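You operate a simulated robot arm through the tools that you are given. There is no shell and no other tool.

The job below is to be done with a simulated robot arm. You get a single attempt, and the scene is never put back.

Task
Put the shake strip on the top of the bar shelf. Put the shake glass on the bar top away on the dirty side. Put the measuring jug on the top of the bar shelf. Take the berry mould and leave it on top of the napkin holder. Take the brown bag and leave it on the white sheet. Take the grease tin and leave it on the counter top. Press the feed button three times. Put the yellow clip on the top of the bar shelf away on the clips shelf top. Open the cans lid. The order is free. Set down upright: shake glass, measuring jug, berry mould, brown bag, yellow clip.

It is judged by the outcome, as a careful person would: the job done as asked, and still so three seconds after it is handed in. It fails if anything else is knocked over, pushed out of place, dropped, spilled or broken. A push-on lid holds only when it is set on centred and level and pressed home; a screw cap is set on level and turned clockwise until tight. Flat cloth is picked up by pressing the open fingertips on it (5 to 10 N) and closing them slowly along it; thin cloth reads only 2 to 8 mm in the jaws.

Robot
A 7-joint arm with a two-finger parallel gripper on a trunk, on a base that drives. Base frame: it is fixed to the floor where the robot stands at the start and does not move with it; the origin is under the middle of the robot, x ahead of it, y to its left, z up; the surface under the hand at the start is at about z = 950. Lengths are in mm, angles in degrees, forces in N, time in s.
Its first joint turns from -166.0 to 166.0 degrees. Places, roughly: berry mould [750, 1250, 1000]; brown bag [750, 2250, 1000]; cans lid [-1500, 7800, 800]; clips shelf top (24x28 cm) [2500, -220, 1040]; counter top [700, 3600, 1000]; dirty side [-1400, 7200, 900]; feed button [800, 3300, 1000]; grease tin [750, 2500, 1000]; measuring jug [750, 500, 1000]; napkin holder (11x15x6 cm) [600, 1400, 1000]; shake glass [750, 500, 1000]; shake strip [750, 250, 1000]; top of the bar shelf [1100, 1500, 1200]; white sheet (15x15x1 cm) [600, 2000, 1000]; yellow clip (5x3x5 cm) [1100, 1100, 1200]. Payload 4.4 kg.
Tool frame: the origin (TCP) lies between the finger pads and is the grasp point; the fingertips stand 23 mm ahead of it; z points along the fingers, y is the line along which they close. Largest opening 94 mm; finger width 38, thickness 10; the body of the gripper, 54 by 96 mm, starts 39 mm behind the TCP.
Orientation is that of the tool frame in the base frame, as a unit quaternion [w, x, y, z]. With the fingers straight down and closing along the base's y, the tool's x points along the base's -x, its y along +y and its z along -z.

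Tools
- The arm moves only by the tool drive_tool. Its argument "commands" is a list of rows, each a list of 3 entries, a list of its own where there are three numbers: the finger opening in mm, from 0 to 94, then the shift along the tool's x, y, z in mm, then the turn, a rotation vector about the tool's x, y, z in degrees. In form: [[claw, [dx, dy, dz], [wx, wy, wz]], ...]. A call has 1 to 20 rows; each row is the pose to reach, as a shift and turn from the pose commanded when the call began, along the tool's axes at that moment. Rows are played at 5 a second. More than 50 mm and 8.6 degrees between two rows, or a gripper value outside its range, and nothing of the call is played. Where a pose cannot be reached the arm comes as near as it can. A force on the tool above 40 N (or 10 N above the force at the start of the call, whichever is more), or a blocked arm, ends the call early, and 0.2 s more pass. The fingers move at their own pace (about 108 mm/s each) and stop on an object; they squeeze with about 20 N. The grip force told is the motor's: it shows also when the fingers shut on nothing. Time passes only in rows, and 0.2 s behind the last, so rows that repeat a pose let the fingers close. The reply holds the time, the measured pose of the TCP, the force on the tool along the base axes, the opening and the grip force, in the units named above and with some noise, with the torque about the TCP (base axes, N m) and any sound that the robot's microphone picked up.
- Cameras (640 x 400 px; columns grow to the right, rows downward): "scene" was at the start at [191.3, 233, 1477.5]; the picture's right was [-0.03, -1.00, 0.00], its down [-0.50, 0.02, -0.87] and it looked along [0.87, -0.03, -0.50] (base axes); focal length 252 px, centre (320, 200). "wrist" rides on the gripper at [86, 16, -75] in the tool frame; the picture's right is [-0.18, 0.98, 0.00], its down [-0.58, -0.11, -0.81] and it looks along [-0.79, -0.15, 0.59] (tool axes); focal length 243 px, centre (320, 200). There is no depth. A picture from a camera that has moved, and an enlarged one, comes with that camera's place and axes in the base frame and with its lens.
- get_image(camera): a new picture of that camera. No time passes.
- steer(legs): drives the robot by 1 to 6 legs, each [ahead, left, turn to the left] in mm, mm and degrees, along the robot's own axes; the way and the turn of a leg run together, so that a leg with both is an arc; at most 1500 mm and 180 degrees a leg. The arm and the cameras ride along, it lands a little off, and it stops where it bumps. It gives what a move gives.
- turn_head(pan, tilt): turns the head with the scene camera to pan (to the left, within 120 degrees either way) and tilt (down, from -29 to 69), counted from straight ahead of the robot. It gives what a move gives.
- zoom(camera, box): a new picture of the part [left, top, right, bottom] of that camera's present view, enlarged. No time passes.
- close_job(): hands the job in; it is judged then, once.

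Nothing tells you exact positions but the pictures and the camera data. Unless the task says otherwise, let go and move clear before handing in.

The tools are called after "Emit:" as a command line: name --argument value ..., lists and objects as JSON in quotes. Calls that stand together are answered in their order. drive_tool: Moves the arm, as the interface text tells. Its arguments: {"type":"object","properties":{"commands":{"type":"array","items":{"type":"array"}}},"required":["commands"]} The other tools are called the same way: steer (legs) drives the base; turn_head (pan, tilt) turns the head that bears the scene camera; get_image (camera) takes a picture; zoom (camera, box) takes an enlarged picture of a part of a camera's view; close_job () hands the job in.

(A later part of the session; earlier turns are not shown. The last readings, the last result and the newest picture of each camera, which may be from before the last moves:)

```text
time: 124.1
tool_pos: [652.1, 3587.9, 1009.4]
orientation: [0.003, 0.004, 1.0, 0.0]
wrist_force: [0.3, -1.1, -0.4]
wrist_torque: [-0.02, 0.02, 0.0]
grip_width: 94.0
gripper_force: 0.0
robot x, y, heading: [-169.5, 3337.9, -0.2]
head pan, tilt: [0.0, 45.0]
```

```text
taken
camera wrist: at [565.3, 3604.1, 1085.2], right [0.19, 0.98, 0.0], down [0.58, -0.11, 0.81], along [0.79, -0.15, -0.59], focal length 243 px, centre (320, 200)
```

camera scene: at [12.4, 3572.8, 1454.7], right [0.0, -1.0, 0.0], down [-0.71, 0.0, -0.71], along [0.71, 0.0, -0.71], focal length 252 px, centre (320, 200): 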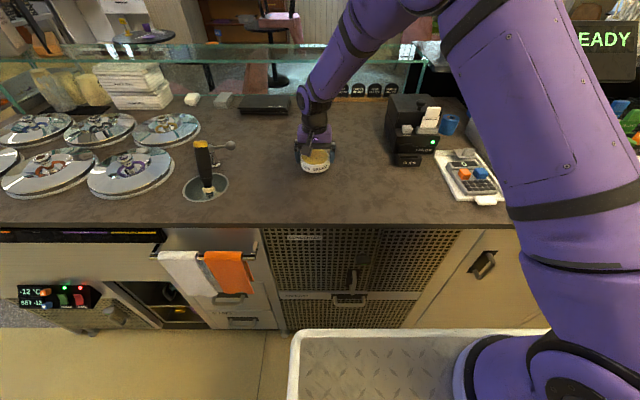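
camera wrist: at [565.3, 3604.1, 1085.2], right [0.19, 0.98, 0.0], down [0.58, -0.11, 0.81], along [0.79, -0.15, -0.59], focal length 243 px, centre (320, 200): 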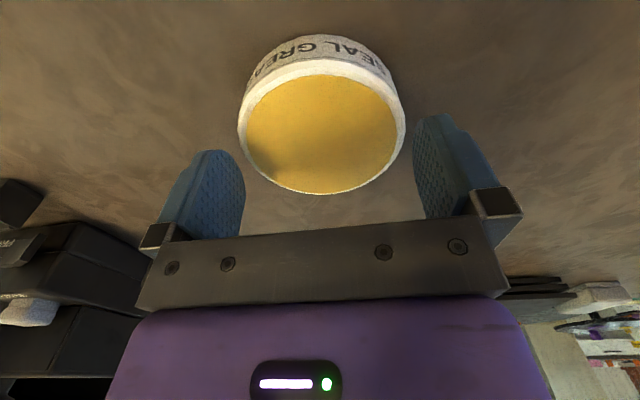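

The tin is set down. Now I rise and look at the printer for the feed button.

Emit:
drive_tool --commands '[[94, [0, 0, -45], [0, 0, 0]], [94, [0, 0, -90], [0, 0, 0]], [94, [0, 0, -135], [0, 0, 0]], [94, [0, 0, -180], [0, 0, 0]], [94, [40, 0, -200], [0, 0, 0]], [94, [80, 0, -200], [0, 0, 0]]]'

Emit:
zoom --camera "scene" --box '[370, 80, 470, 180]'

Emit:
get_image --camera "scene"

```text
time: 125.5
tool_pos: [574.3, 3585.3, 1210.9]
orientation: [0.003, 0.003, 1.0, -0.001]
wrist_force: [0.3, -1.5, -0.4]
wrist_torque: [0.02, 0.06, 0.05]
grip_width: 93.8
gripper_force: 0.1
robot x, y, heading: [-167.4, 3335.0, 0.1]
head pan, tilt: [0.0, 45.0]
```

```text
4.00 times, centred on (420, 130) of scene
camera zoom: at [13.1, 3572.9, 1454.6], right [0.0, -1.0, 0.0], down [-0.71, 0.0, -0.71], along [0.71, 0.0, -0.71], focal length 1009 px, centre (-80, 480)
```

zoom: 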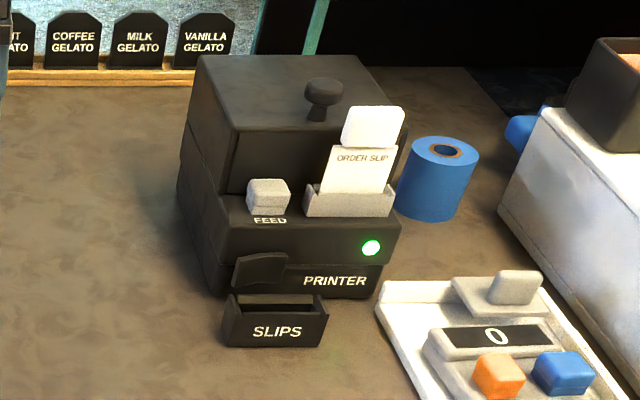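

```text
taken
camera scene: at [13.1, 3572.9, 1454.6], right [0.0, -1.0, 0.0], down [-0.71, 0.0, -0.71], along [0.71, 0.0, -0.71], focal length 252 px, centre (320, 200)
```

scene: 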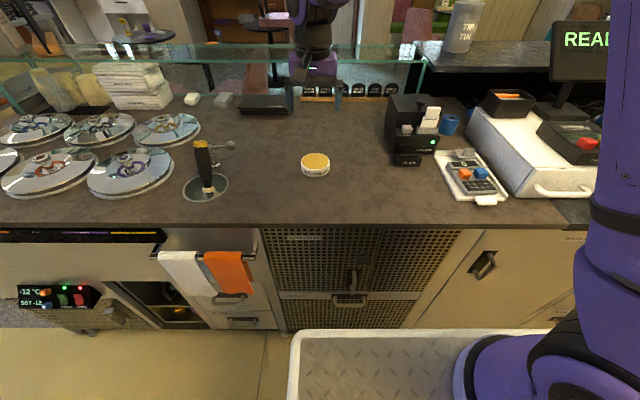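

The FEED button is the grey cap on the printer's front ledge, about (766, 3288), top z≈1040. I will press it from above with closed fingers, tool tilted forward 35° so that the palm stays clear of the slip and the lid. Moving to a pose above.

Emit:
drive_tool --commands '[[60, [-20, -32, 0], [0, -4, 0]], [30, [-40, -65, 0], [0, -8, 0]], [0, [-60, -97, 0], [0, -12, 0]], [0, [-80, -130, 0], [0, -16, 0]], [0, [-100, -162, 0], [0, -20, 0]], [0, [-120, -195, 10], [0, -24, 0]], [0, [-140, -227, 25], [0, -28, 0]], [0, [-160, -260, 45], [0, -32, 0]], [0, [-180, -292, 65], [0, -35, 0]], [0, [-180, -292, 65], [0, -35, 0]]]'

Emit:
get_image --camera "wrist"

Emit:
zoom --camera "scene" --box '[360, 60, 480, 180]'

```text
time: 127.7
tool_pos: [752.4, 3294.3, 1147.7]
orientation: [0.303, 0.003, 0.953, -0.001]
wrist_force: [0.2, 0.6, -0.3]
wrist_torque: [0.03, 0.02, 0.01]
grip_width: 0.0
gripper_force: 19.4
robot x, y, heading: [-170.1, 3333.3, 0.4]
head pan, tilt: [0.0, 45.0]
```

```text
taken
camera wrist: at [638.1, 3311.5, 1159.5], right [0.16, 0.98, 0.11], down [0.01, -0.11, 0.99], along [0.99, -0.15, -0.02], focal length 243 px, centre (320, 200)
```

wrist: 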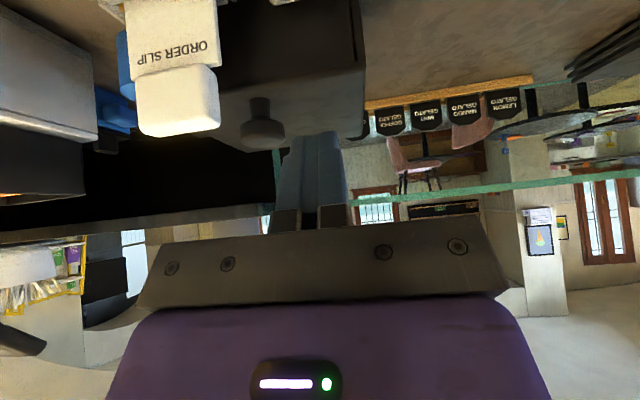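

```text
3.33 times, centred on (420, 120) of scene
camera zoom: at [12.3, 3572.8, 1454.7], right [0.0, -1.0, 0.0], down [-0.71, 0.0, -0.71], along [0.71, 0.0, -0.71], focal length 841 px, centre (-13, 467)
```

zoom: 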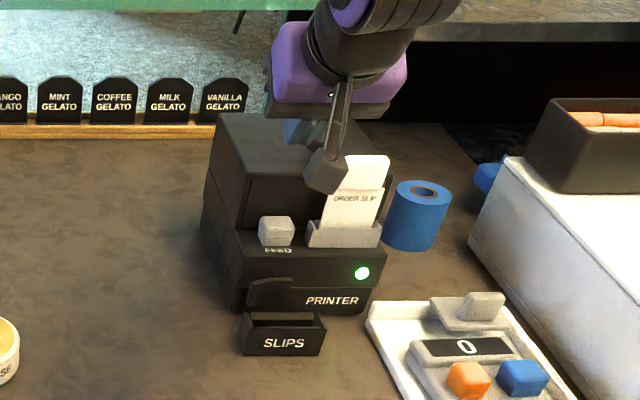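

Clear of the slip. I go down to just above the button.

Emit:
drive_tool --commands '[[0, [12, -0.5, 21], [0, 0, 0]], [0, [24, -1, 42], [0, 0, 0]], [0, [35, -1, 63.4], [0, 0, 0]], [0, [35, -1, 63.4], [0, 0, 0]]]'

Emit:
zoom --camera "wrist" --box '[200, 0, 440, 240]'

Emit:
zoom --camera "scene" --box '[380, 80, 460, 180]'

```text
time: 128.4
tool_pos: [755.6, 3294.0, 1098.1]
orientation: [0.31, 0.003, 0.951, 0.0]
wrist_force: [-36.1, -1.2, 31.0]
wrist_torque: [0.02, -0.11, 0.05]
grip_width: 0.1
gripper_force: 19.7
robot x, y, heading: [-168.7, 3335.8, 0.2]
head pan, tilt: [0.0, 45.0]
stopped in row 3: the force on the tool passed its limit at 73 N (the readings are from after the stop); the commanded pose is now the measured one
```

```text
1.67 times, centred on (320, 120) of wrist
camera zoom: at [641.6, 3310.7, 1109.2], right [0.16, 0.98, 0.11], down [-0.01, -0.11, 0.99], along [0.99, -0.16, -0.01], focal length 404 px, centre (320, 333)
```

zoom: 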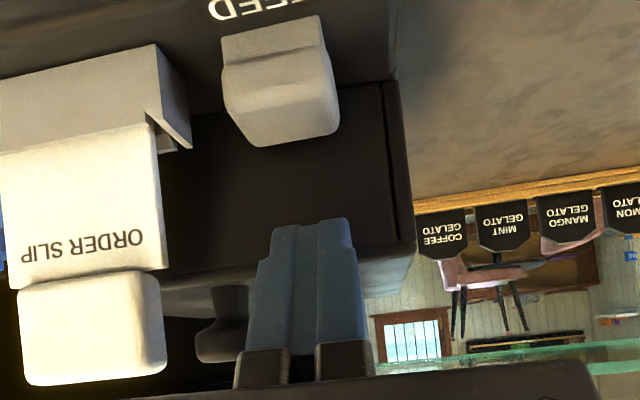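

```text
4.00 times, centred on (420, 130) of scene
camera zoom: at [8.9, 3572.7, 1455.1], right [0.0, -1.0, 0.0], down [-0.71, 0.0, -0.71], along [0.71, 0.0, -0.71], focal length 1009 px, centre (-80, 480)
```

zoom: 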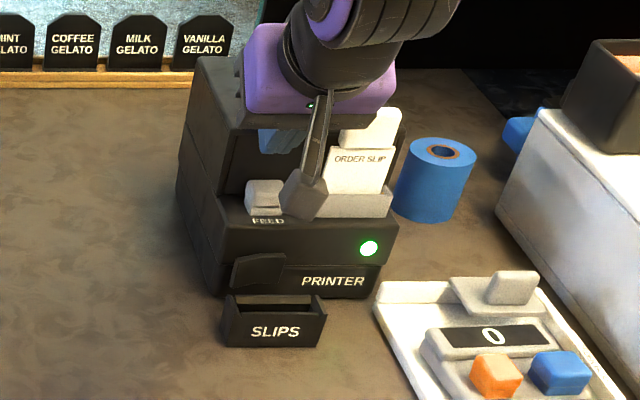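

The fingertips struck the printer's tall back part, nearer than I judged. I back off at once and measure more carefully.

Emit:
drive_tool --commands '[[0, [5, 0, -28], [0, 0, 0]], [0, [9.5, 0, -56], [0, 0, 0]], [0, [9.5, 0, -56], [0, 0, 0]]]'

Emit:
zoom --camera "wrist" --box '[200, 0, 440, 240]'

Emit:
zoom --camera "scene" --box '[380, 80, 460, 180]'

```text
time: 129.2
tool_pos: [719.3, 3294.9, 1133.8]
orientation: [0.308, 0.003, 0.951, -0.001]
wrist_force: [0.8, 0.3, 0.4]
wrist_torque: [-0.01, 0.02, -0.01]
grip_width: 0.1
gripper_force: 20.3
robot x, y, heading: [-170.2, 3337.5, -0.1]
head pan, tilt: [0.0, 45.0]
```

```text
1.67 times, centred on (320, 120) of wrist
camera zoom: at [604.3, 3311.9, 1144.8], right [0.16, 0.98, 0.11], down [0.0, -0.11, 0.99], along [0.99, -0.15, -0.02], focal length 404 px, centre (320, 333)
```

zoom: 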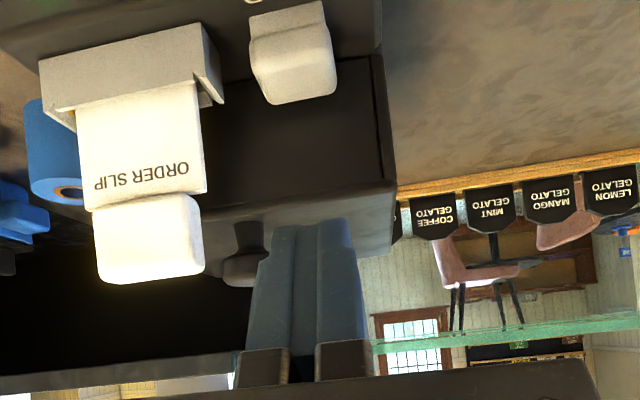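

```text
4.00 times, centred on (420, 130) of scene
camera zoom: at [12.5, 3572.7, 1454.6], right [0.0, -1.0, 0.0], down [-0.71, 0.0, -0.71], along [0.71, 0.0, -0.71], focal length 1009 px, centre (-80, 480)
```

zoom: 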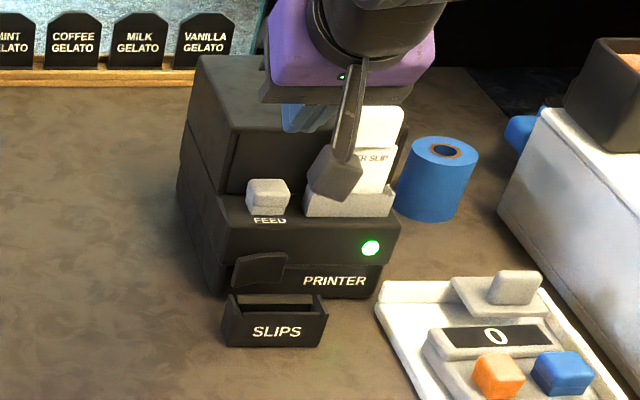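

The printer has not moved. From two wrist views the button's top is about x 729–764, y 3291, z≈1048. I go above it, well clear of the tall part.

Emit:
drive_tool --commands '[[0, [-17, -3, 12.3], [0, 0, 0]], [0, [-2, -3, 32], [0, 0, 0]], [0, [9.5, -3, 48.8], [0, 0, 0]], [0, [9.5, -3, 48.8], [0, 0, 0]]]'

Emit:
zoom --camera "wrist" --box '[200, 0, 440, 240]'

Emit:
zoom --camera "scene" --box '[380, 80, 460, 180]'

```text
time: 130.2
tool_pos: [740.1, 3290.8, 1089.9]
orientation: [0.308, 0.003, 0.951, 0.0]
wrist_force: [0.5, 0.0, 0.3]
wrist_torque: [0.01, 0.0, 0.0]
grip_width: 0.0
gripper_force: 20.4
robot x, y, heading: [-167.4, 3334.6, -0.1]
head pan, tilt: [0.0, 45.0]
```

```text
1.67 times, centred on (320, 120) of wrist
camera zoom: at [625.2, 3307.8, 1101.5], right [0.16, 0.98, 0.11], down [0.0, -0.11, 0.99], along [0.99, -0.16, -0.01], focal length 404 px, centre (320, 333)
```

zoom: 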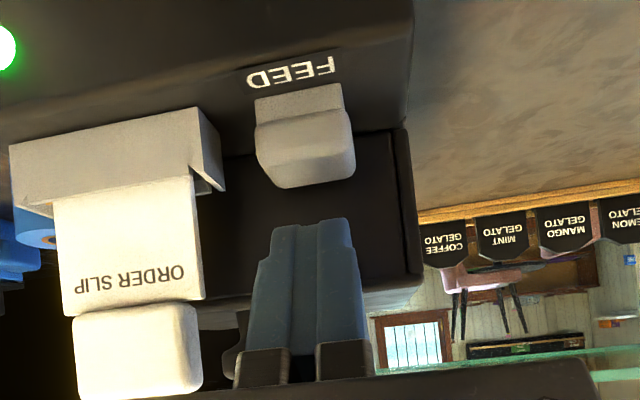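

```text
4.00 times, centred on (420, 130) of scene
camera zoom: at [12.2, 3572.7, 1454.7], right [0.0, -1.0, 0.0], down [-0.71, 0.0, -0.71], along [0.71, 0.0, -0.71], focal length 1009 px, centre (-80, 480)
```

zoom: 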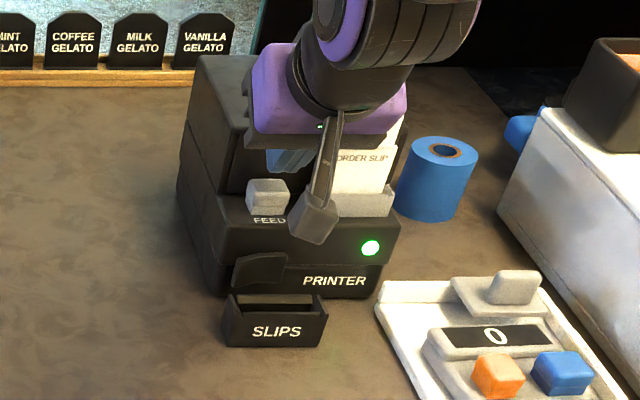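

Good alignment. I press down in small steps, watching force and sound.

Emit:
drive_tool --commands '[[0, [5.9, 0, 8.1], [0, 0, 0]], [0, [8.8, 0, 12.2], [0, 0, 0]], [0, [10.6, 0, 14.6], [0, 0, 0]], [0, [11.7, 0, 16.2], [0, 0, 0]]]'

Emit:
drive_tool --commands '[[0, [1.2, 0, 1.6], [0, 0, 0]], [0, [2.3, 0, 3.2], [0, 0, 0]]]'

```text
time: 131.2
tool_pos: [740.5, 3290.7, 1071.2]
orientation: [0.308, 0.004, 0.951, -0.001]
wrist_force: [0.9, -0.7, 0.7]
wrist_torque: [-0.01, 0.01, 0.02]
grip_width: 0.0
gripper_force: 19.8
robot x, y, heading: [-167.9, 3335.7, -0.0]
head pan, tilt: [0.0, 45.0]
```

```text
time: 131.8
tool_pos: [740.4, 3290.4, 1065.9]
orientation: [0.308, 0.004, 0.951, -0.001]
wrist_force: [1.0, -0.9, 1.5]
wrist_torque: [0.0, 0.0, 0.03]
grip_width: 0.0
gripper_force: 20.1
robot x, y, heading: [-168.3, 3335.0, -0.0]
head pan, tilt: [0.0, 45.0]
heard: click
```

A click: one press. I rise fully, then press a second time.

Emit:
drive_tool --commands '[[0, [-4, 0, -5.6], [0, 0, 0]], [0, [-8.8, 0, -12.2], [0, 0, 0]], [0, [-8.8, 0, -12.2], [0, 0, 0]]]'

Emit:
zoom --camera "scene" --box '[380, 80, 460, 180]'

```text
time: 132.6
tool_pos: [740.8, 3290.3, 1082.4]
orientation: [0.308, 0.003, 0.951, 0.0]
wrist_force: [0.4, 0.4, 0.5]
wrist_torque: [-0.02, 0.01, 0.03]
grip_width: 0.1
gripper_force: 19.4
robot x, y, heading: [-172.4, 3334.2, 0.1]
head pan, tilt: [0.0, 45.0]
```

```text
4.00 times, centred on (420, 130) of scene
camera zoom: at [12.3, 3572.7, 1454.7], right [0.0, -1.0, 0.0], down [-0.71, 0.0, -0.71], along [0.71, 0.0, -0.71], focal length 1009 px, centre (-80, 480)
```

zoom: 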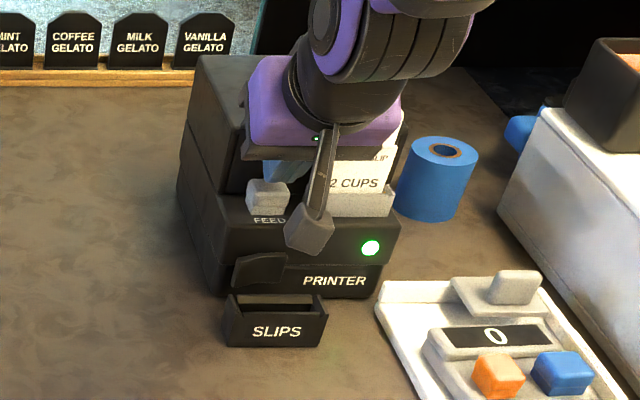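

The slip moved on ("2 CUPS" now shows), so the press counted. I check the clearance to the rising slip, then press again.

Emit:
get_image --camera "wrist"

Emit:
drive_tool --commands '[[0, [4, 0, 5.6], [0, 0, 0]], [0, [7.6, 0, 10.6], [0, 0, 0]], [0, [8.8, 0, 12.2], [0, 0, 0]], [0, [9.2, 0, 12.8], [0, 0, 0]]]'

```text
taken
camera wrist: at [625.8, 3308.1, 1092.5], right [0.16, 0.98, 0.11], down [0.0, -0.11, 0.99], along [0.99, -0.15, -0.02], focal length 243 px, centre (320, 200)
```

wrist: 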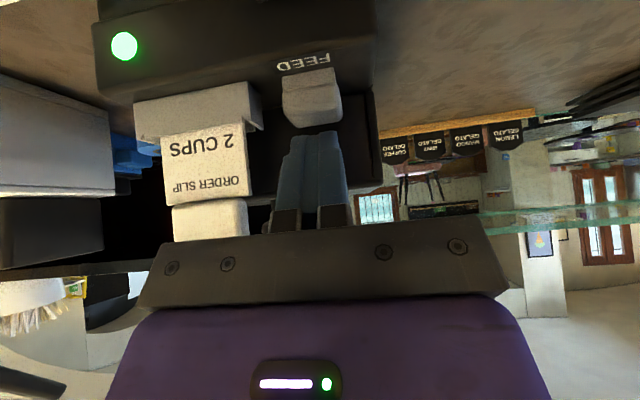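

```text
time: 133.6
tool_pos: [739.4, 3289.9, 1065.8]
orientation: [0.308, 0.004, 0.951, 0.0]
wrist_force: [0.1, 1.3, 2.3]
wrist_torque: [0.01, -0.01, -0.03]
grip_width: 0.0
gripper_force: 19.9
robot x, y, heading: [-170.8, 3334.7, -0.1]
head pan, tilt: [0.0, 45.0]
heard: click
```

Second click. I rise, check the slip, and press the third time.

Emit:
drive_tool --commands '[[0, [-4, 0, -5.6], [0, 0, 0]], [0, [-9.2, 0, -12.8], [0, 0, 0]], [0, [-9.2, 0, -12.8], [0, 0, 0]]]'

Emit:
get_image --camera "wrist"

```text
time: 134.4
tool_pos: [738.8, 3290.0, 1080.3]
orientation: [0.308, 0.003, 0.951, 0.0]
wrist_force: [0.3, -0.5, -0.1]
wrist_torque: [-0.02, 0.03, 0.01]
grip_width: 0.2
gripper_force: 20.6
robot x, y, heading: [-174.1, 3336.6, 0.3]
head pan, tilt: [0.0, 45.0]
```

```text
taken
camera wrist: at [625.1, 3307.7, 1091.6], right [0.16, 0.98, 0.11], down [0.0, -0.11, 0.99], along [0.99, -0.15, -0.02], focal length 243 px, centre (320, 200)
```

wrist: 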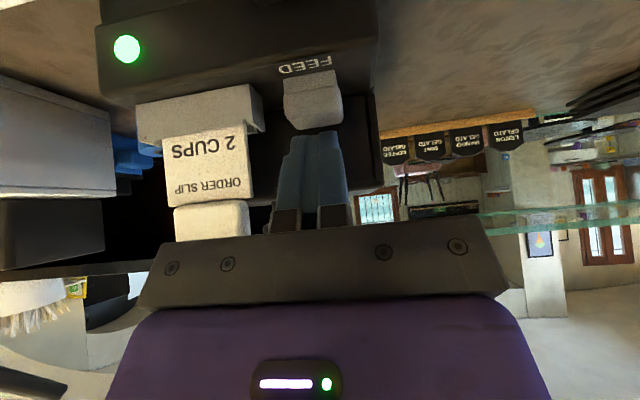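

Second click heard, though the slip looks the same as before. I look closely at the button and the slip before the third press.

Emit:
zoom --camera "wrist" --box '[120, 20, 400, 250]'

Emit:
zoom --camera "scene" --box '[380, 80, 460, 180]'

```text
1.74 times, centred on (260, 135) of wrist
camera zoom: at [625.1, 3307.7, 1091.6], right [0.16, 0.98, 0.11], down [0.0, -0.11, 0.99], along [0.99, -0.15, -0.02], focal length 422 px, centre (424, 313)
```

zoom: 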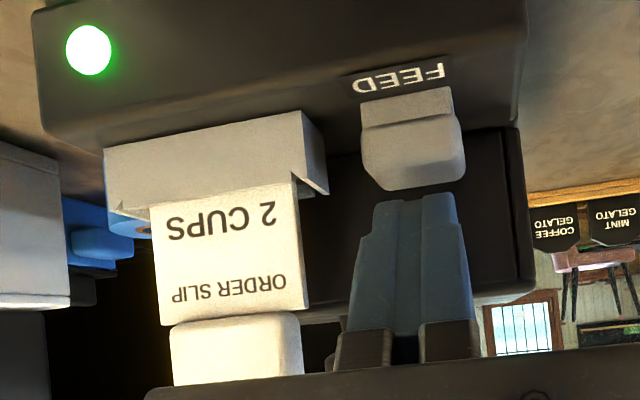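

```text
4.00 times, centred on (420, 130) of scene
camera zoom: at [12.3, 3572.7, 1454.7], right [0.0, -1.0, 0.0], down [-0.71, 0.0, -0.71], along [0.71, 0.0, -0.71], focal length 1009 px, centre (-80, 480)
```

zoom: 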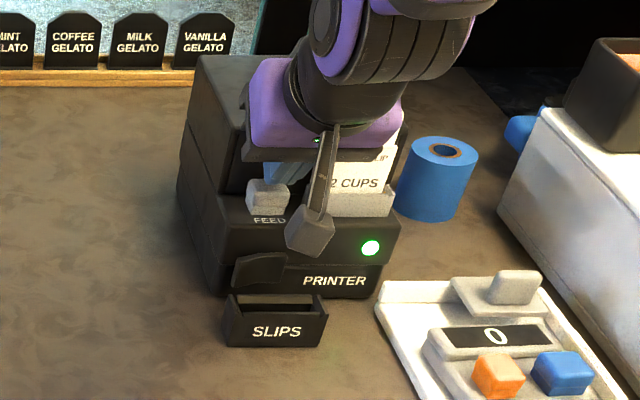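

The slip itself did not move; a printed line appeared after the first press. I make the third press the same way.

Emit:
drive_tool --commands '[[0, [4, 0, 5.6], [0, 0, 0]], [0, [7.6, 0, 10.6], [0, 0, 0]], [0, [9, 0, 12.5], [0, 0, 0]], [0, [9.6, 0, 13.2], [0, 0, 0]]]'

Emit:
drive_tool --commands '[[0, [-4, 0, -5.6], [0, 0, 0]], [0, [-12, 0, -16], [0, 0, 0]], [0, [-12, 0, -16], [0, 0, 0]]]'

Emit:
zoom --camera "wrist" --box '[120, 20, 400, 250]'

```text
time: 135.4
tool_pos: [739.2, 3290.7, 1063.5]
orientation: [0.308, 0.003, 0.951, 0.0]
wrist_force: [-1.0, 0.9, 3.5]
wrist_torque: [-0.01, 0.02, 0.0]
grip_width: 0.0
gripper_force: 20.6
robot x, y, heading: [-169.1, 3336.5, 0.3]
head pan, tilt: [0.0, 45.0]
heard: click
```

```text
time: 136.2
tool_pos: [740.6, 3291.5, 1084.5]
orientation: [0.308, 0.003, 0.951, 0.0]
wrist_force: [0.2, -1.4, -0.1]
wrist_torque: [-0.01, -0.01, 0.0]
grip_width: 0.1
gripper_force: 20.5
robot x, y, heading: [-167.3, 3333.5, -0.0]
head pan, tilt: [0.0, 45.0]
```

```text
1.74 times, centred on (260, 135) of wrist
camera zoom: at [625.2, 3307.9, 1095.4], right [0.16, 0.98, 0.11], down [0.0, -0.11, 0.99], along [0.99, -0.15, -0.02], focal length 422 px, centre (424, 313)
```

zoom: 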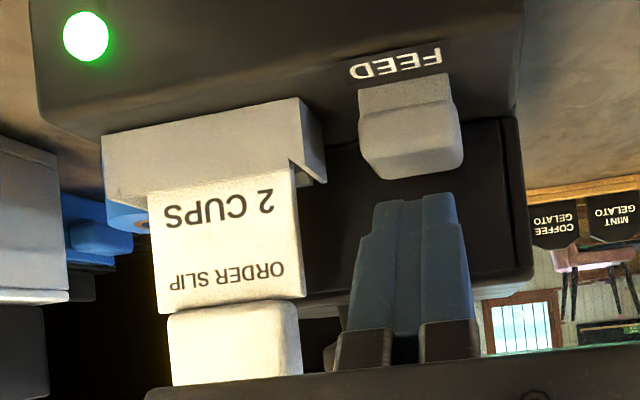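

Three clean clicks: the feed button is done. I raise the arm, untilt, and look for the way around to the customer side.

Emit:
drive_tool --commands '[[0, [-10, 0, -40], [0, 0, 0]], [20, [-30, 0, -85], [0, 4, 0]], [50, [-60, 10, -120], [0, 12, 0]], [80, [-90, 20, -155], [0, 20, 0]], [80, [-110, 30, -195], [0, 28, 0]], [80, [-120, 35, -240], [0, 36, 0]], [80, [-120, 35, -240], [0, 36, 0]]]'

Emit:
turn_head --pan 60 --tilt 15

Emit:
get_image --camera "scene"

Emit:
zoom --camera "scene" --box '[60, 80, 380, 280]'

Emit:
turn_head --pan 20 --tilt 15

Emit:
get_image --camera "scene"

```text
time: 137.8
tool_pos: [696.9, 3324.1, 1348.4]
orientation: [-0.002, 0.003, 1.0, 0.001]
wrist_force: [0.7, 0.0, 0.9]
wrist_torque: [0.02, 0.03, -0.02]
grip_width: 79.8
gripper_force: 0.0
robot x, y, heading: [-171.9, 3335.9, 0.2]
head pan, tilt: [0.0, 45.0]
```

```text
time: 139.1
tool_pos: [696.0, 3324.9, 1347.1]
orientation: [-0.001, 0.003, 1.0, 0.0]
wrist_force: [-0.3, 0.1, -0.5]
wrist_torque: [-0.02, -0.02, -0.01]
grip_width: 80.0
gripper_force: 0.0
robot x, y, heading: [-169.8, 3331.8, 0.2]
head pan, tilt: [60.0, 15.0]
```

```text
taken
camera scene: at [-22.3, 3653.5, 1501.4], right [0.87, -0.5, 0.0], down [-0.13, -0.22, -0.97], along [0.48, 0.84, -0.26], focal length 252 px, centre (320, 200)
```

scene: 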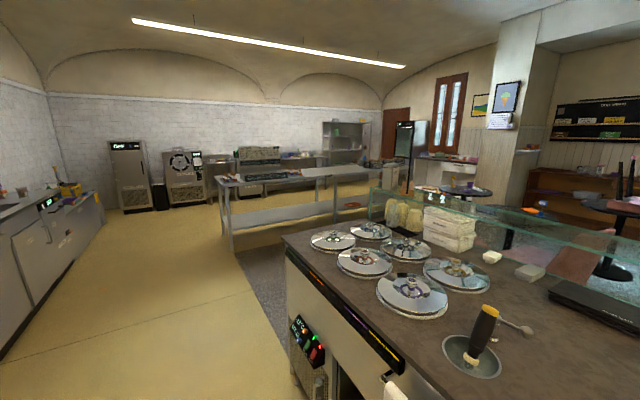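

```text
2.00 times, centred on (220, 180) of scene
camera zoom: at [-22.3, 3653.5, 1501.4], right [0.87, -0.5, 0.0], down [-0.13, -0.22, -0.97], along [0.48, 0.84, -0.26], focal length 505 px, centre (520, 240)
```

zoom: 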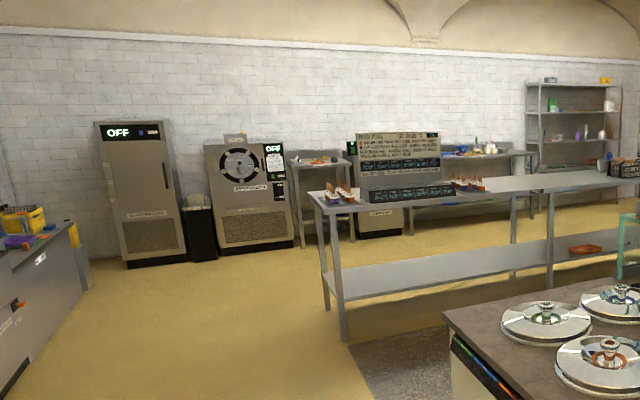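

```text
time: 140.2
tool_pos: [696.7, 3323.7, 1348.3]
orientation: [-0.001, 0.004, 1.0, 0.0]
wrist_force: [0.6, -0.3, 0.2]
wrist_torque: [-0.01, 0.01, -0.01]
grip_width: 79.9
gripper_force: 0.0
robot x, y, heading: [-172.0, 3335.0, 0.1]
head pan, tilt: [20.0, 15.0]
```

```text
taken
camera scene: at [18.7, 3604.7, 1501.5], right [0.34, -0.94, 0.0], down [-0.24, -0.09, -0.97], along [0.91, 0.33, -0.26], focal length 252 px, centre (320, 200)
```

scene: 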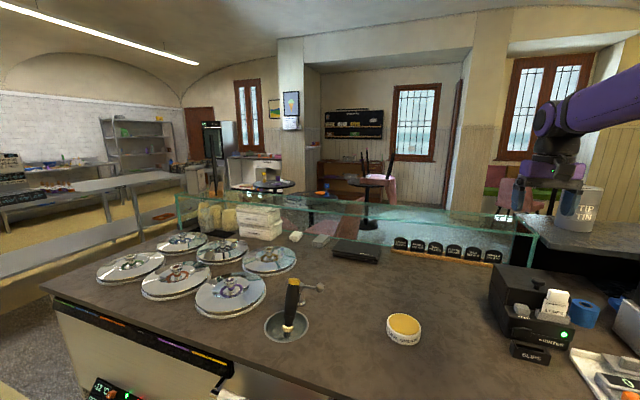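

There is a wide passage between the counter's end (y≈4800) and the steel table (y≈6900), leading to the customer side. First I go back for the shake glass (about (850, 460)), retracting the arm.

Emit:
drive_tool --commands '[[80, [45, 0, 0], [0, 0, 0]], [80, [90, 0, 0], [0, 0, 0]], [80, [135, 0, 0], [0, 0, 0]], [80, [180, 0, 0], [0, 0, 0]], [80, [215, 0, 0], [0, 0, 0]], [80, [215, 0, 0], [0, 0, 0]]]'

Emit:
steer --legs '[[0, -1450, 0], [0, -1435, 0]]'

Emit:
turn_head --pan 0 --tilt 40

Emit:
get_image --camera "scene"

```text
time: 141.6
tool_pos: [482.3, 3327.1, 1349.7]
orientation: [0.0, 0.003, 1.0, -0.001]
wrist_force: [-1.0, -0.4, 0.4]
wrist_torque: [-0.01, -0.02, 0.03]
grip_width: 79.9
gripper_force: 0.1
robot x, y, heading: [-172.3, 3336.0, 0.3]
head pan, tilt: [20.0, 15.0]
```

```text
time: 155.5
tool_pos: [516.4, 448.4, 1349.9]
orientation: [0.0, -0.005, 1.0, 0.0]
wrist_force: [0.7, 0.8, -0.1]
wrist_torque: [-0.02, 0.03, -0.01]
grip_width: 79.7
gripper_force: 0.1
robot x, y, heading: [-135.2, 447.6, 1.3]
head pan, tilt: [20.0, 15.0]
```

```text
time: 156.4
tool_pos: [517.2, 449.0, 1349.6]
orientation: [-0.001, -0.006, 1.0, 0.0]
wrist_force: [0.2, -1.0, 0.2]
wrist_torque: [0.0, 0.0, 0.03]
grip_width: 80.1
gripper_force: 0.2
robot x, y, heading: [-135.5, 445.7, 0.8]
head pan, tilt: [0.0, 40.0]
```

```text
taken
camera scene: at [47.0, 686.8, 1462.0], right [0.02, -1.0, 0.0], down [-0.64, -0.01, -0.77], along [0.77, 0.01, -0.64], focal length 252 px, centre (320, 200)
```

scene: 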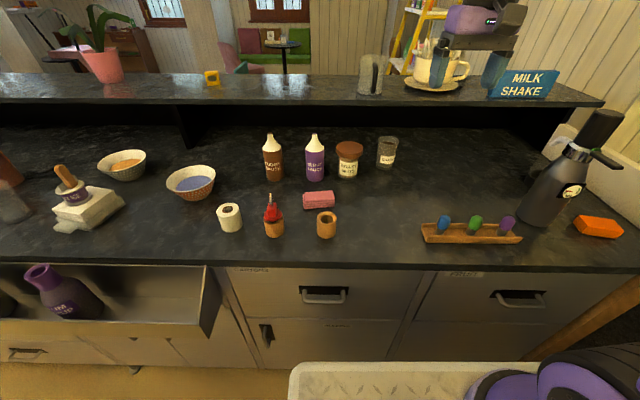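

I drive ahead 110 mm here (right of the trough) and look at the glass.

Emit:
steer --legs '[[110, 0, -1]]'

Emit:
get_image --camera "scene"

Emit:
zoom --camera "scene" --box '[330, 110, 450, 210]'

Emit:
get_image --camera "wrist"

```text
time: 157.6
tool_pos: [625.9, 439.9, 1350.0]
orientation: [-0.001, 0.002, 1.0, 0.001]
wrist_force: [-0.3, 0.5, -0.9]
wrist_torque: [0.0, -0.03, 0.0]
grip_width: 80.2
gripper_force: 0.1
robot x, y, heading: [-27.8, 449.0, 0.2]
head pan, tilt: [0.0, 40.0]
```

```text
taken
camera scene: at [159.4, 684.8, 1461.9], right [0.0, -1.0, 0.0], down [-0.64, 0.0, -0.77], along [0.77, 0.0, -0.64], focal length 252 px, centre (320, 200)
```

scene: 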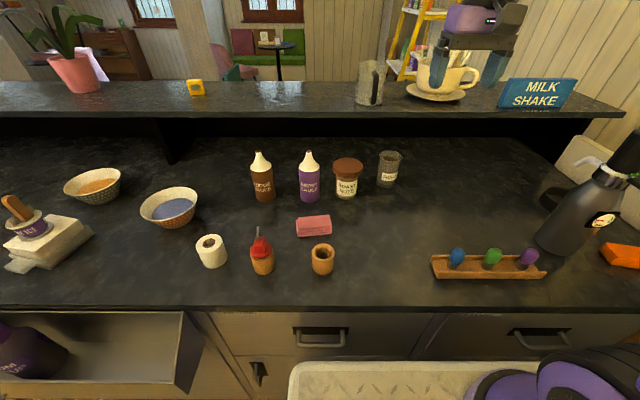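

```text
4.00 times, centred on (390, 160) of scene
camera zoom: at [159.4, 684.8, 1461.9], right [0.0, -1.0, 0.0], down [-0.64, 0.0, -0.77], along [0.77, 0.0, -0.64], focal length 1009 px, centre (40, 360)
```

zoom: 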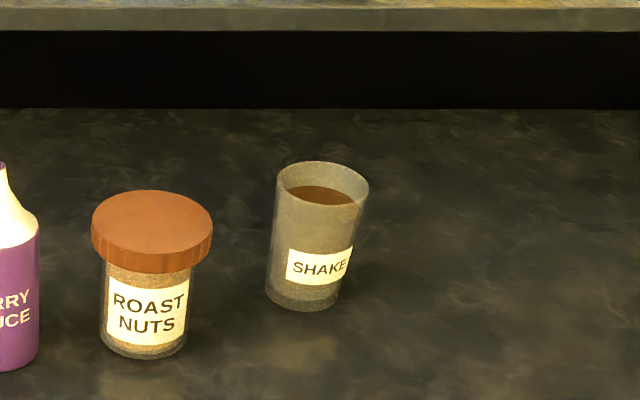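

```text
taken
camera wrist: at [538.4, 456.1, 1425.7], right [0.19, 0.98, 0.0], down [0.58, -0.11, 0.81], along [0.79, -0.15, -0.59], focal length 243 px, centre (320, 200)
```

wrist: 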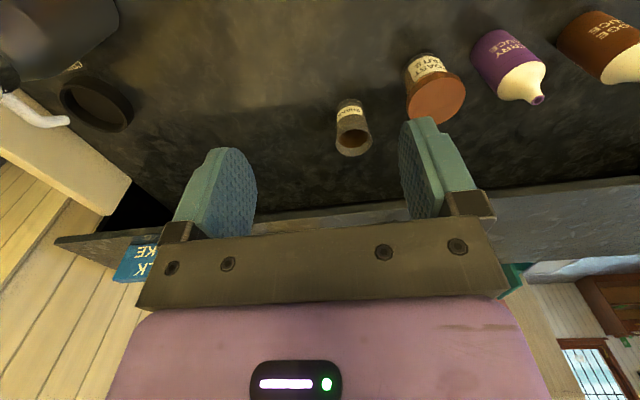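

The glass stands at about (851, 462), rim 72 mm wide at z≈1056. I move above it with open fingers.

Emit:
drive_tool --commands '[[94, [-30, 3, 25], [0, 0, 0]], [94, [-60, 6, 55], [0, 0, 0]], [94, [-92, 9, 85], [0, 0, 0]], [94, [-124, 12, 115], [0, 0, 0]], [94, [-156, 15, 145], [0, 0, 0]], [94, [-188, 18, 175], [0, 0, 0]], [94, [-212, 20, 205], [0, 0, 0]], [94, [-225, 22, 238], [0, 0, 0]], [94, [-225, 22, 238], [0, 0, 0]]]'

Emit:
get_image --camera "wrist"

Emit:
zoom --camera "scene" --box '[330, 80, 450, 200]'

```text
time: 159.6
tool_pos: [849.3, 460.2, 1111.4]
orientation: [-0.001, 0.003, 1.0, 0.001]
wrist_force: [0.5, -0.1, 0.0]
wrist_torque: [0.03, 0.02, 0.0]
grip_width: 93.7
gripper_force: 0.1
robot x, y, heading: [-25.3, 448.8, -0.0]
head pan, tilt: [0.0, 40.0]
```

```text
taken
camera wrist: at [761.6, 476.9, 1186.3], right [0.19, 0.98, 0.0], down [0.58, -0.11, 0.81], along [0.79, -0.15, -0.59], focal length 243 px, centre (320, 200)
```

wrist: 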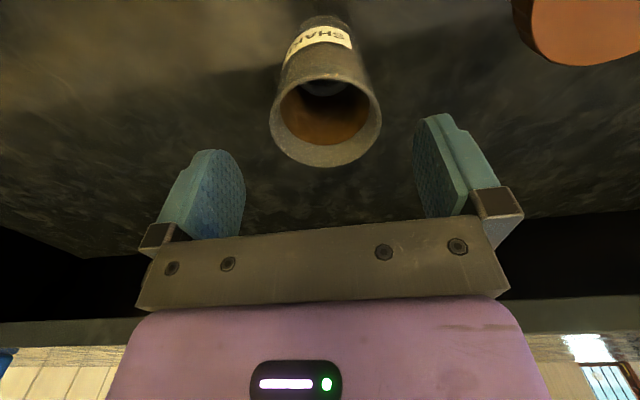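

```text
3.33 times, centred on (390, 140) of scene
camera zoom: at [159.3, 684.8, 1461.9], right [0.0, -1.0, 0.0], down [-0.64, 0.0, -0.77], along [0.77, 0.0, -0.64], focal length 841 px, centre (87, 400)
```

zoom: 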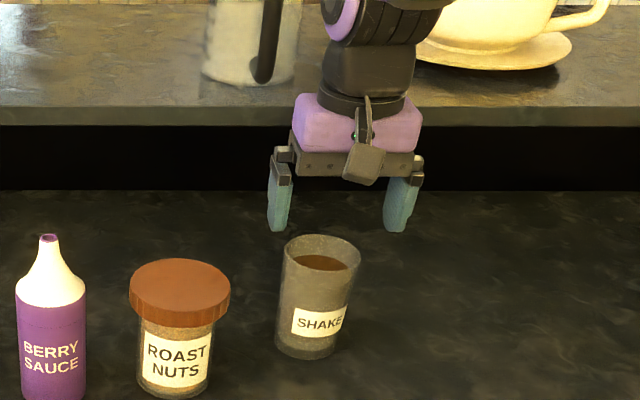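

The glass is about 10 mm further ahead and 3 mm left. I correct, then go down around it.

Emit:
drive_tool --commands '[[94, [-10, 3, 15], [0, 0, 0]], [94, [-10, 3, 40], [0, 0, 0]], [94, [-10, 3, 65], [0, 0, 0]], [94, [-10, 3, 65], [0, 0, 0]]]'

Emit:
get_image --camera "wrist"

Emit:
zoom --camera "scene" --box '[330, 80, 450, 200]'

```text
time: 160.6
tool_pos: [857.3, 462.7, 1045.5]
orientation: [-0.001, 0.002, 1.0, 0.0]
wrist_force: [0.3, 0.2, 0.2]
wrist_torque: [0.01, 0.01, 0.03]
grip_width: 94.3
gripper_force: 0.2
robot x, y, heading: [-25.6, 450.2, 0.1]
head pan, tilt: [0.0, 40.0]
```

```text
taken
camera wrist: at [770.6, 479.8, 1121.5], right [0.19, 0.98, 0.0], down [0.58, -0.11, 0.81], along [0.79, -0.15, -0.59], focal length 243 px, centre (320, 200)
```

wrist: 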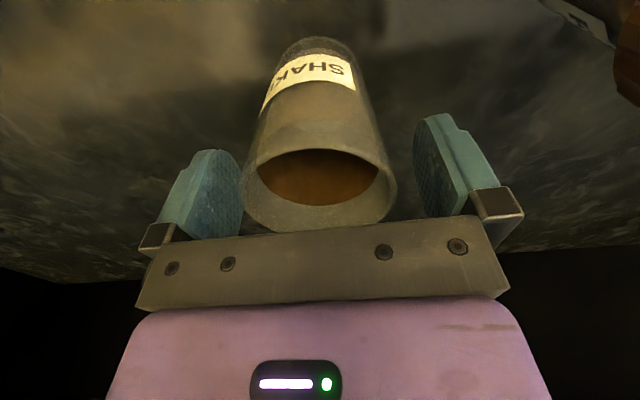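

```text
3.33 times, centred on (390, 140) of scene
camera zoom: at [159.4, 684.8, 1461.9], right [0.0, -1.0, 0.0], down [-0.64, 0.0, -0.77], along [0.77, 0.0, -0.64], focal length 841 px, centre (87, 400)
```

zoom: 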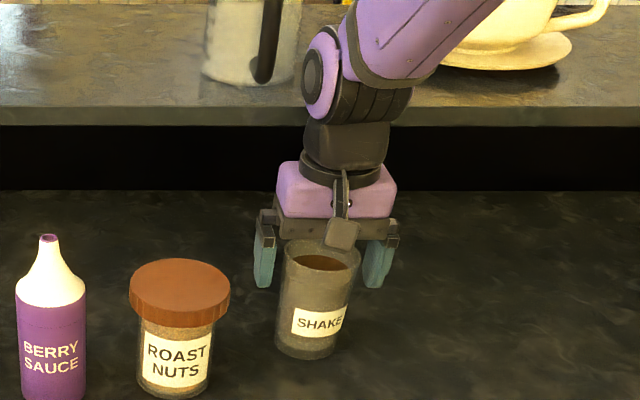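

Straddled well. Down 17 mm more and close.

Emit:
drive_tool --commands '[[94, [0, 0, 8], [0, 0, 0]], [94, [0, 0, 17], [0, 0, 0]], [94, [0, 0, 17], [0, 0, 0]]]'

Emit:
drive_tool --commands '[[80, [0, 0, 0], [0, 0, 0]], [70, [0, 0, 0], [0, 0, 0]], [60, [0, 0, 0], [0, 0, 0]], [60, [0, 0, 0], [0, 0, 0]], [60, [0, 0, 0], [0, 0, 0]]]'

Emit:
drive_tool --commands '[[60, [0, 0, -10], [0, 0, 0]], [60, [0, 0, -25], [0, 0, 0]], [60, [0, 0, -40], [0, 0, 0]], [60, [0, 0, -40], [0, 0, 0]]]'

Emit:
get_image --camera "wrist"

Emit:
zoom --camera "scene" --box '[330, 80, 450, 200]'

```text
time: 161.4
tool_pos: [860.3, 463.2, 1030.0]
orientation: [-0.001, 0.003, 1.0, 0.001]
wrist_force: [0.3, 0.3, 0.0]
wrist_torque: [-0.01, -0.01, 0.03]
grip_width: 93.9
gripper_force: 0.0
robot x, y, heading: [-31.3, 449.4, 0.1]
head pan, tilt: [0.0, 40.0]
```

```text
time: 162.6
tool_pos: [858.8, 464.1, 1029.4]
orientation: [-0.001, 0.002, 1.0, 0.001]
wrist_force: [0.5, -2.2, 1.1]
wrist_torque: [-0.01, -0.04, -0.02]
grip_width: 73.8
gripper_force: 20.0
robot x, y, heading: [-24.5, 449.5, 0.3]
head pan, tilt: [0.0, 40.0]
```

```text
time: 163.6
tool_pos: [859.7, 464.6, 1069.4]
orientation: [-0.001, 0.002, 1.0, 0.0]
wrist_force: [0.4, -0.3, -2.5]
wrist_torque: [0.0, -0.02, 0.0]
grip_width: 73.5
gripper_force: 19.6
robot x, y, heading: [-27.6, 446.3, -0.2]
head pan, tilt: [0.0, 40.0]
```

```text
taken
camera wrist: at [772.6, 480.7, 1145.6], right [0.19, 0.98, 0.0], down [0.58, -0.11, 0.8], along [0.79, -0.15, -0.59], focal length 243 px, centre (320, 200)
```

wrist: 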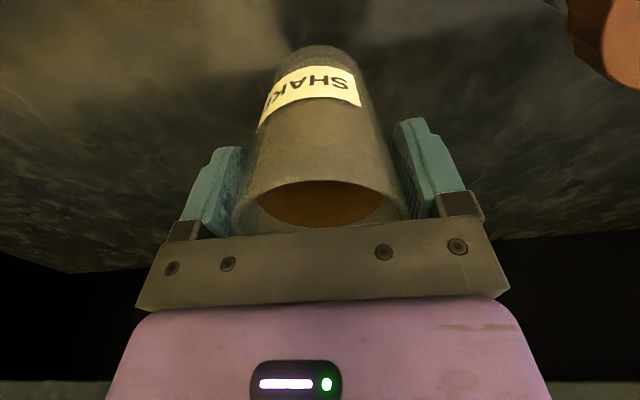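

```text
3.33 times, centred on (390, 140) of scene
camera zoom: at [159.6, 684.8, 1461.9], right [0.0, -1.0, 0.0], down [-0.64, 0.0, -0.77], along [0.77, 0.0, -0.64], focal length 841 px, centre (87, 400)
```

zoom: 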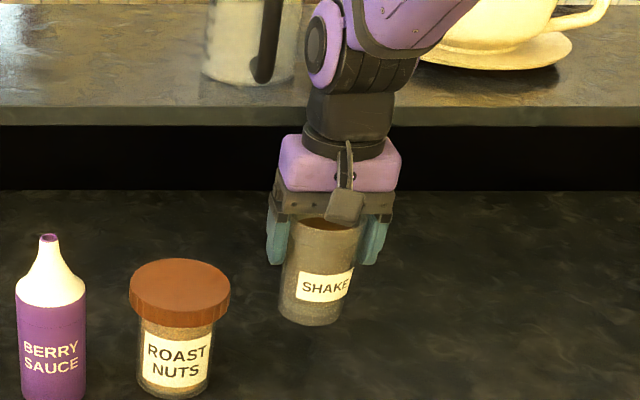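

The glass is held. I lift it gently and draw it in.

Emit:
drive_tool --commands '[[60, [0, 0, -15], [0, 0, 0]], [60, [0, 0, -40], [0, 0, 0]], [60, [0, 0, -70], [0, 0, 0]], [60, [5, 0, -100], [0, 0, 0]], [60, [20, -1, -128], [0, 0, 0]], [60, [40, -2, -150], [0, 0, 0]], [60, [65, -4, -170], [0, 0, 0]], [60, [92, -5, -185], [0, 0, 0]], [60, [120, -7, -197], [0, 0, 0]], [60, [150, -9, -207], [0, 0, 0]], [60, [180, -10, -216], [0, 0, 0]], [60, [205, -12, -223], [0, 0, 0]], [60, [225, -13, -228], [0, 0, 0]], [60, [235, -14, -230], [0, 0, 0]], [60, [240, -14, -230], [0, 0, 0]]]'

Emit:
steer --legs '[[-180, 0, 0]]'

Emit:
get_image --camera "wrist"

```text
time: 166.8
tool_pos: [620.0, 451.2, 1299.7]
orientation: [-0.001, 0.002, 1.0, 0.0]
wrist_force: [0.5, -0.5, -1.8]
wrist_torque: [0.0, 0.0, 0.0]
grip_width: 73.7
gripper_force: 19.5
robot x, y, heading: [-27.4, 448.0, 0.3]
head pan, tilt: [0.0, 40.0]
```

```text
time: 168.3
tool_pos: [440.2, 450.6, 1301.0]
orientation: [0.0, 0.002, 1.0, 0.0]
wrist_force: [0.2, -0.3, -2.3]
wrist_torque: [0.0, -0.01, 0.01]
grip_width: 73.9
gripper_force: 20.2
robot x, y, heading: [-207.3, 446.7, 0.1]
head pan, tilt: [0.0, 40.0]
```

```text
taken
camera wrist: at [353.2, 467.4, 1375.9], right [0.19, 0.98, 0.0], down [0.58, -0.11, 0.81], along [0.79, -0.15, -0.59], focal length 243 px, centre (320, 200)
```

wrist: 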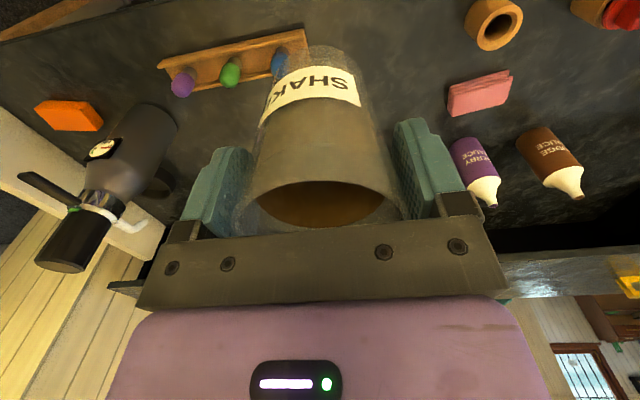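

Now the long drive along the aisle with the glass, keeping to the middle.

Emit:
steer --legs '[[-200, 1400, 0], [0, 1500, 0], [0, 1500, 0]]'

Emit:
turn_head --pan 80 --tilt 20

Emit:
get_image --camera "scene"

Emit:
get_image --camera "wrist"

```text
time: 189.4
tool_pos: [199.7, 4850.0, 1300.2]
orientation: [-0.001, -0.011, 1.0, 0.0]
wrist_force: [0.1, 0.3, -2.0]
wrist_torque: [0.01, -0.05, 0.02]
grip_width: 73.6
gripper_force: 20.1
robot x, y, heading: [-450.3, 4832.5, 1.7]
head pan, tilt: [0.0, 40.0]
```

```text
time: 190.9
tool_pos: [200.8, 4851.1, 1300.4]
orientation: [-0.001, -0.01, 1.0, 0.0]
wrist_force: [-0.7, 0.4, -2.7]
wrist_torque: [-0.03, -0.01, -0.02]
grip_width: 73.3
gripper_force: 19.6
robot x, y, heading: [-449.1, 4830.6, 1.6]
head pan, tilt: [80.0, 20.0]
```

```text
taken
camera scene: at [-339.5, 5162.3, 1493.3], right [0.99, -0.15, 0.0], down [-0.05, -0.34, -0.94], along [0.14, 0.93, -0.34], focal length 252 px, centre (320, 200)
```

scene: 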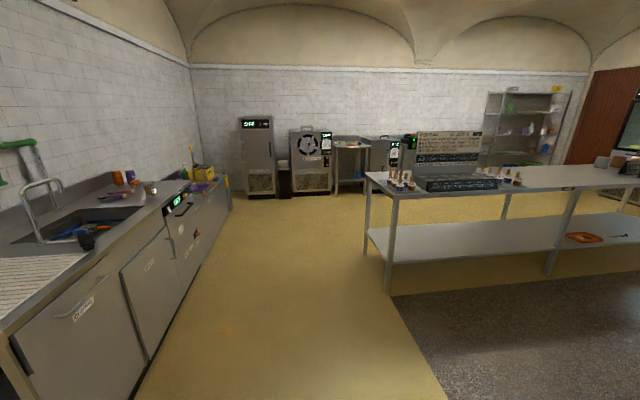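

```text
taken
camera wrist: at [112.2, 4865.0, 1375.9], right [0.16, 0.99, 0.0], down [0.59, -0.1, 0.81], along [0.79, -0.13, -0.59], focal length 243 px, centre (320, 200)
```

wrist: 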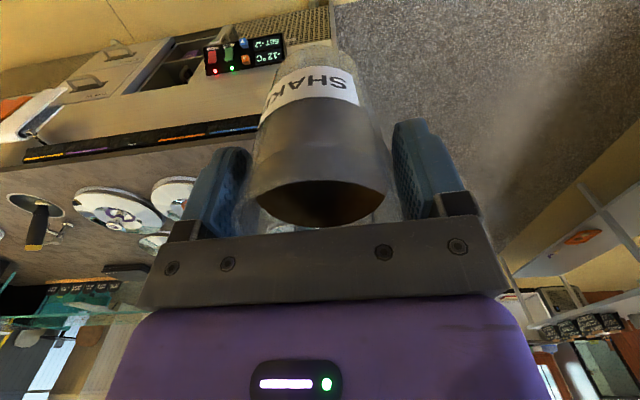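

I zoom on the far-left counter to find the dirty side and the cans lid.

Emit:
zoom --camera "scene" --box '[0, 120, 240, 270]'

Emit:
zoom --camera "scene" --box '[130, 100, 370, 250]'

```text
2.67 times, centred on (120, 195) of scene
camera zoom: at [-339.5, 5162.3, 1493.3], right [0.99, -0.15, 0.0], down [-0.05, -0.34, -0.94], along [0.14, 0.93, -0.34], focal length 673 px, centre (853, 213)
```

zoom: 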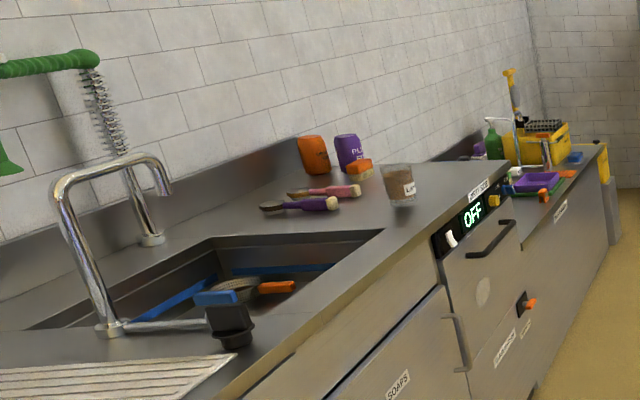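

```text
2.67 times, centred on (250, 175) of scene
camera zoom: at [-339.5, 5162.3, 1493.3], right [0.99, -0.15, 0.0], down [-0.05, -0.34, -0.94], along [0.14, 0.93, -0.34], focal length 673 px, centre (507, 267)
```

zoom: 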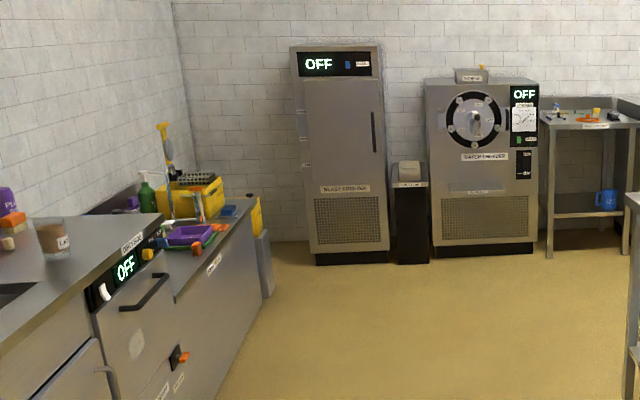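

The worktop beyond the sink has a "DIRTY SIDE" label near (-1130, 7140), with another glass on it. I drive on, turn around to face that wall and come nearer.

Emit:
steer --legs '[[100, 1070, -1.6], [0, 0, 90], [0, 0, 90]]'

Emit:
turn_head --pan -30 --tilt 25

Emit:
get_image --camera "scene"

Emit:
get_image --camera "wrist"

```text
time: 204.0
tool_pos: [-1014.7, 5894.7, 1299.9]
orientation: [0.001, 1.0, -0.002, 0.0]
wrist_force: [-0.6, 0.0, -2.0]
wrist_torque: [-0.04, 0.01, 0.0]
grip_width: 73.1
gripper_force: 19.7
robot x, y, heading: [-370.1, 5897.6, -179.7]
head pan, tilt: [80.0, 20.0]
```

```text
time: 205.9
tool_pos: [-1015.3, 5894.8, 1300.0]
orientation: [0.0, 1.0, -0.002, 0.001]
wrist_force: [-0.2, 0.0, -2.6]
wrist_torque: [0.0, 0.01, 0.01]
grip_width: 73.2
gripper_force: 19.8
robot x, y, heading: [-366.4, 5900.2, -179.9]
head pan, tilt: [-30.0, 25.0]
```

```text
taken
camera scene: at [-546.6, 5710.3, 1485.2], right [0.5, 0.87, 0.0], down [0.37, -0.21, -0.91], along [-0.79, 0.45, -0.42], focal length 252 px, centre (320, 200)
```

scene: 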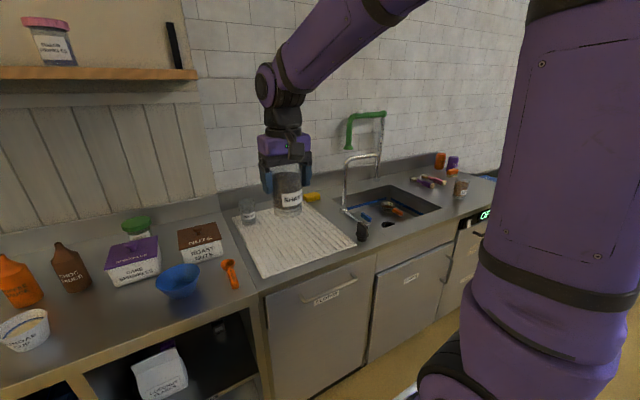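

```text
taken
camera wrist: at [-930.0, 5879.4, 1375.8], right [-0.19, -0.98, 0.0], down [-0.58, 0.11, 0.81], along [-0.79, 0.15, -0.59], focal length 243 px, centre (320, 200)
```

wrist: 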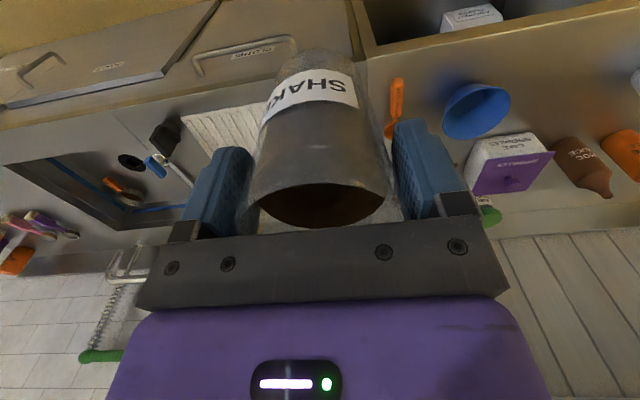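

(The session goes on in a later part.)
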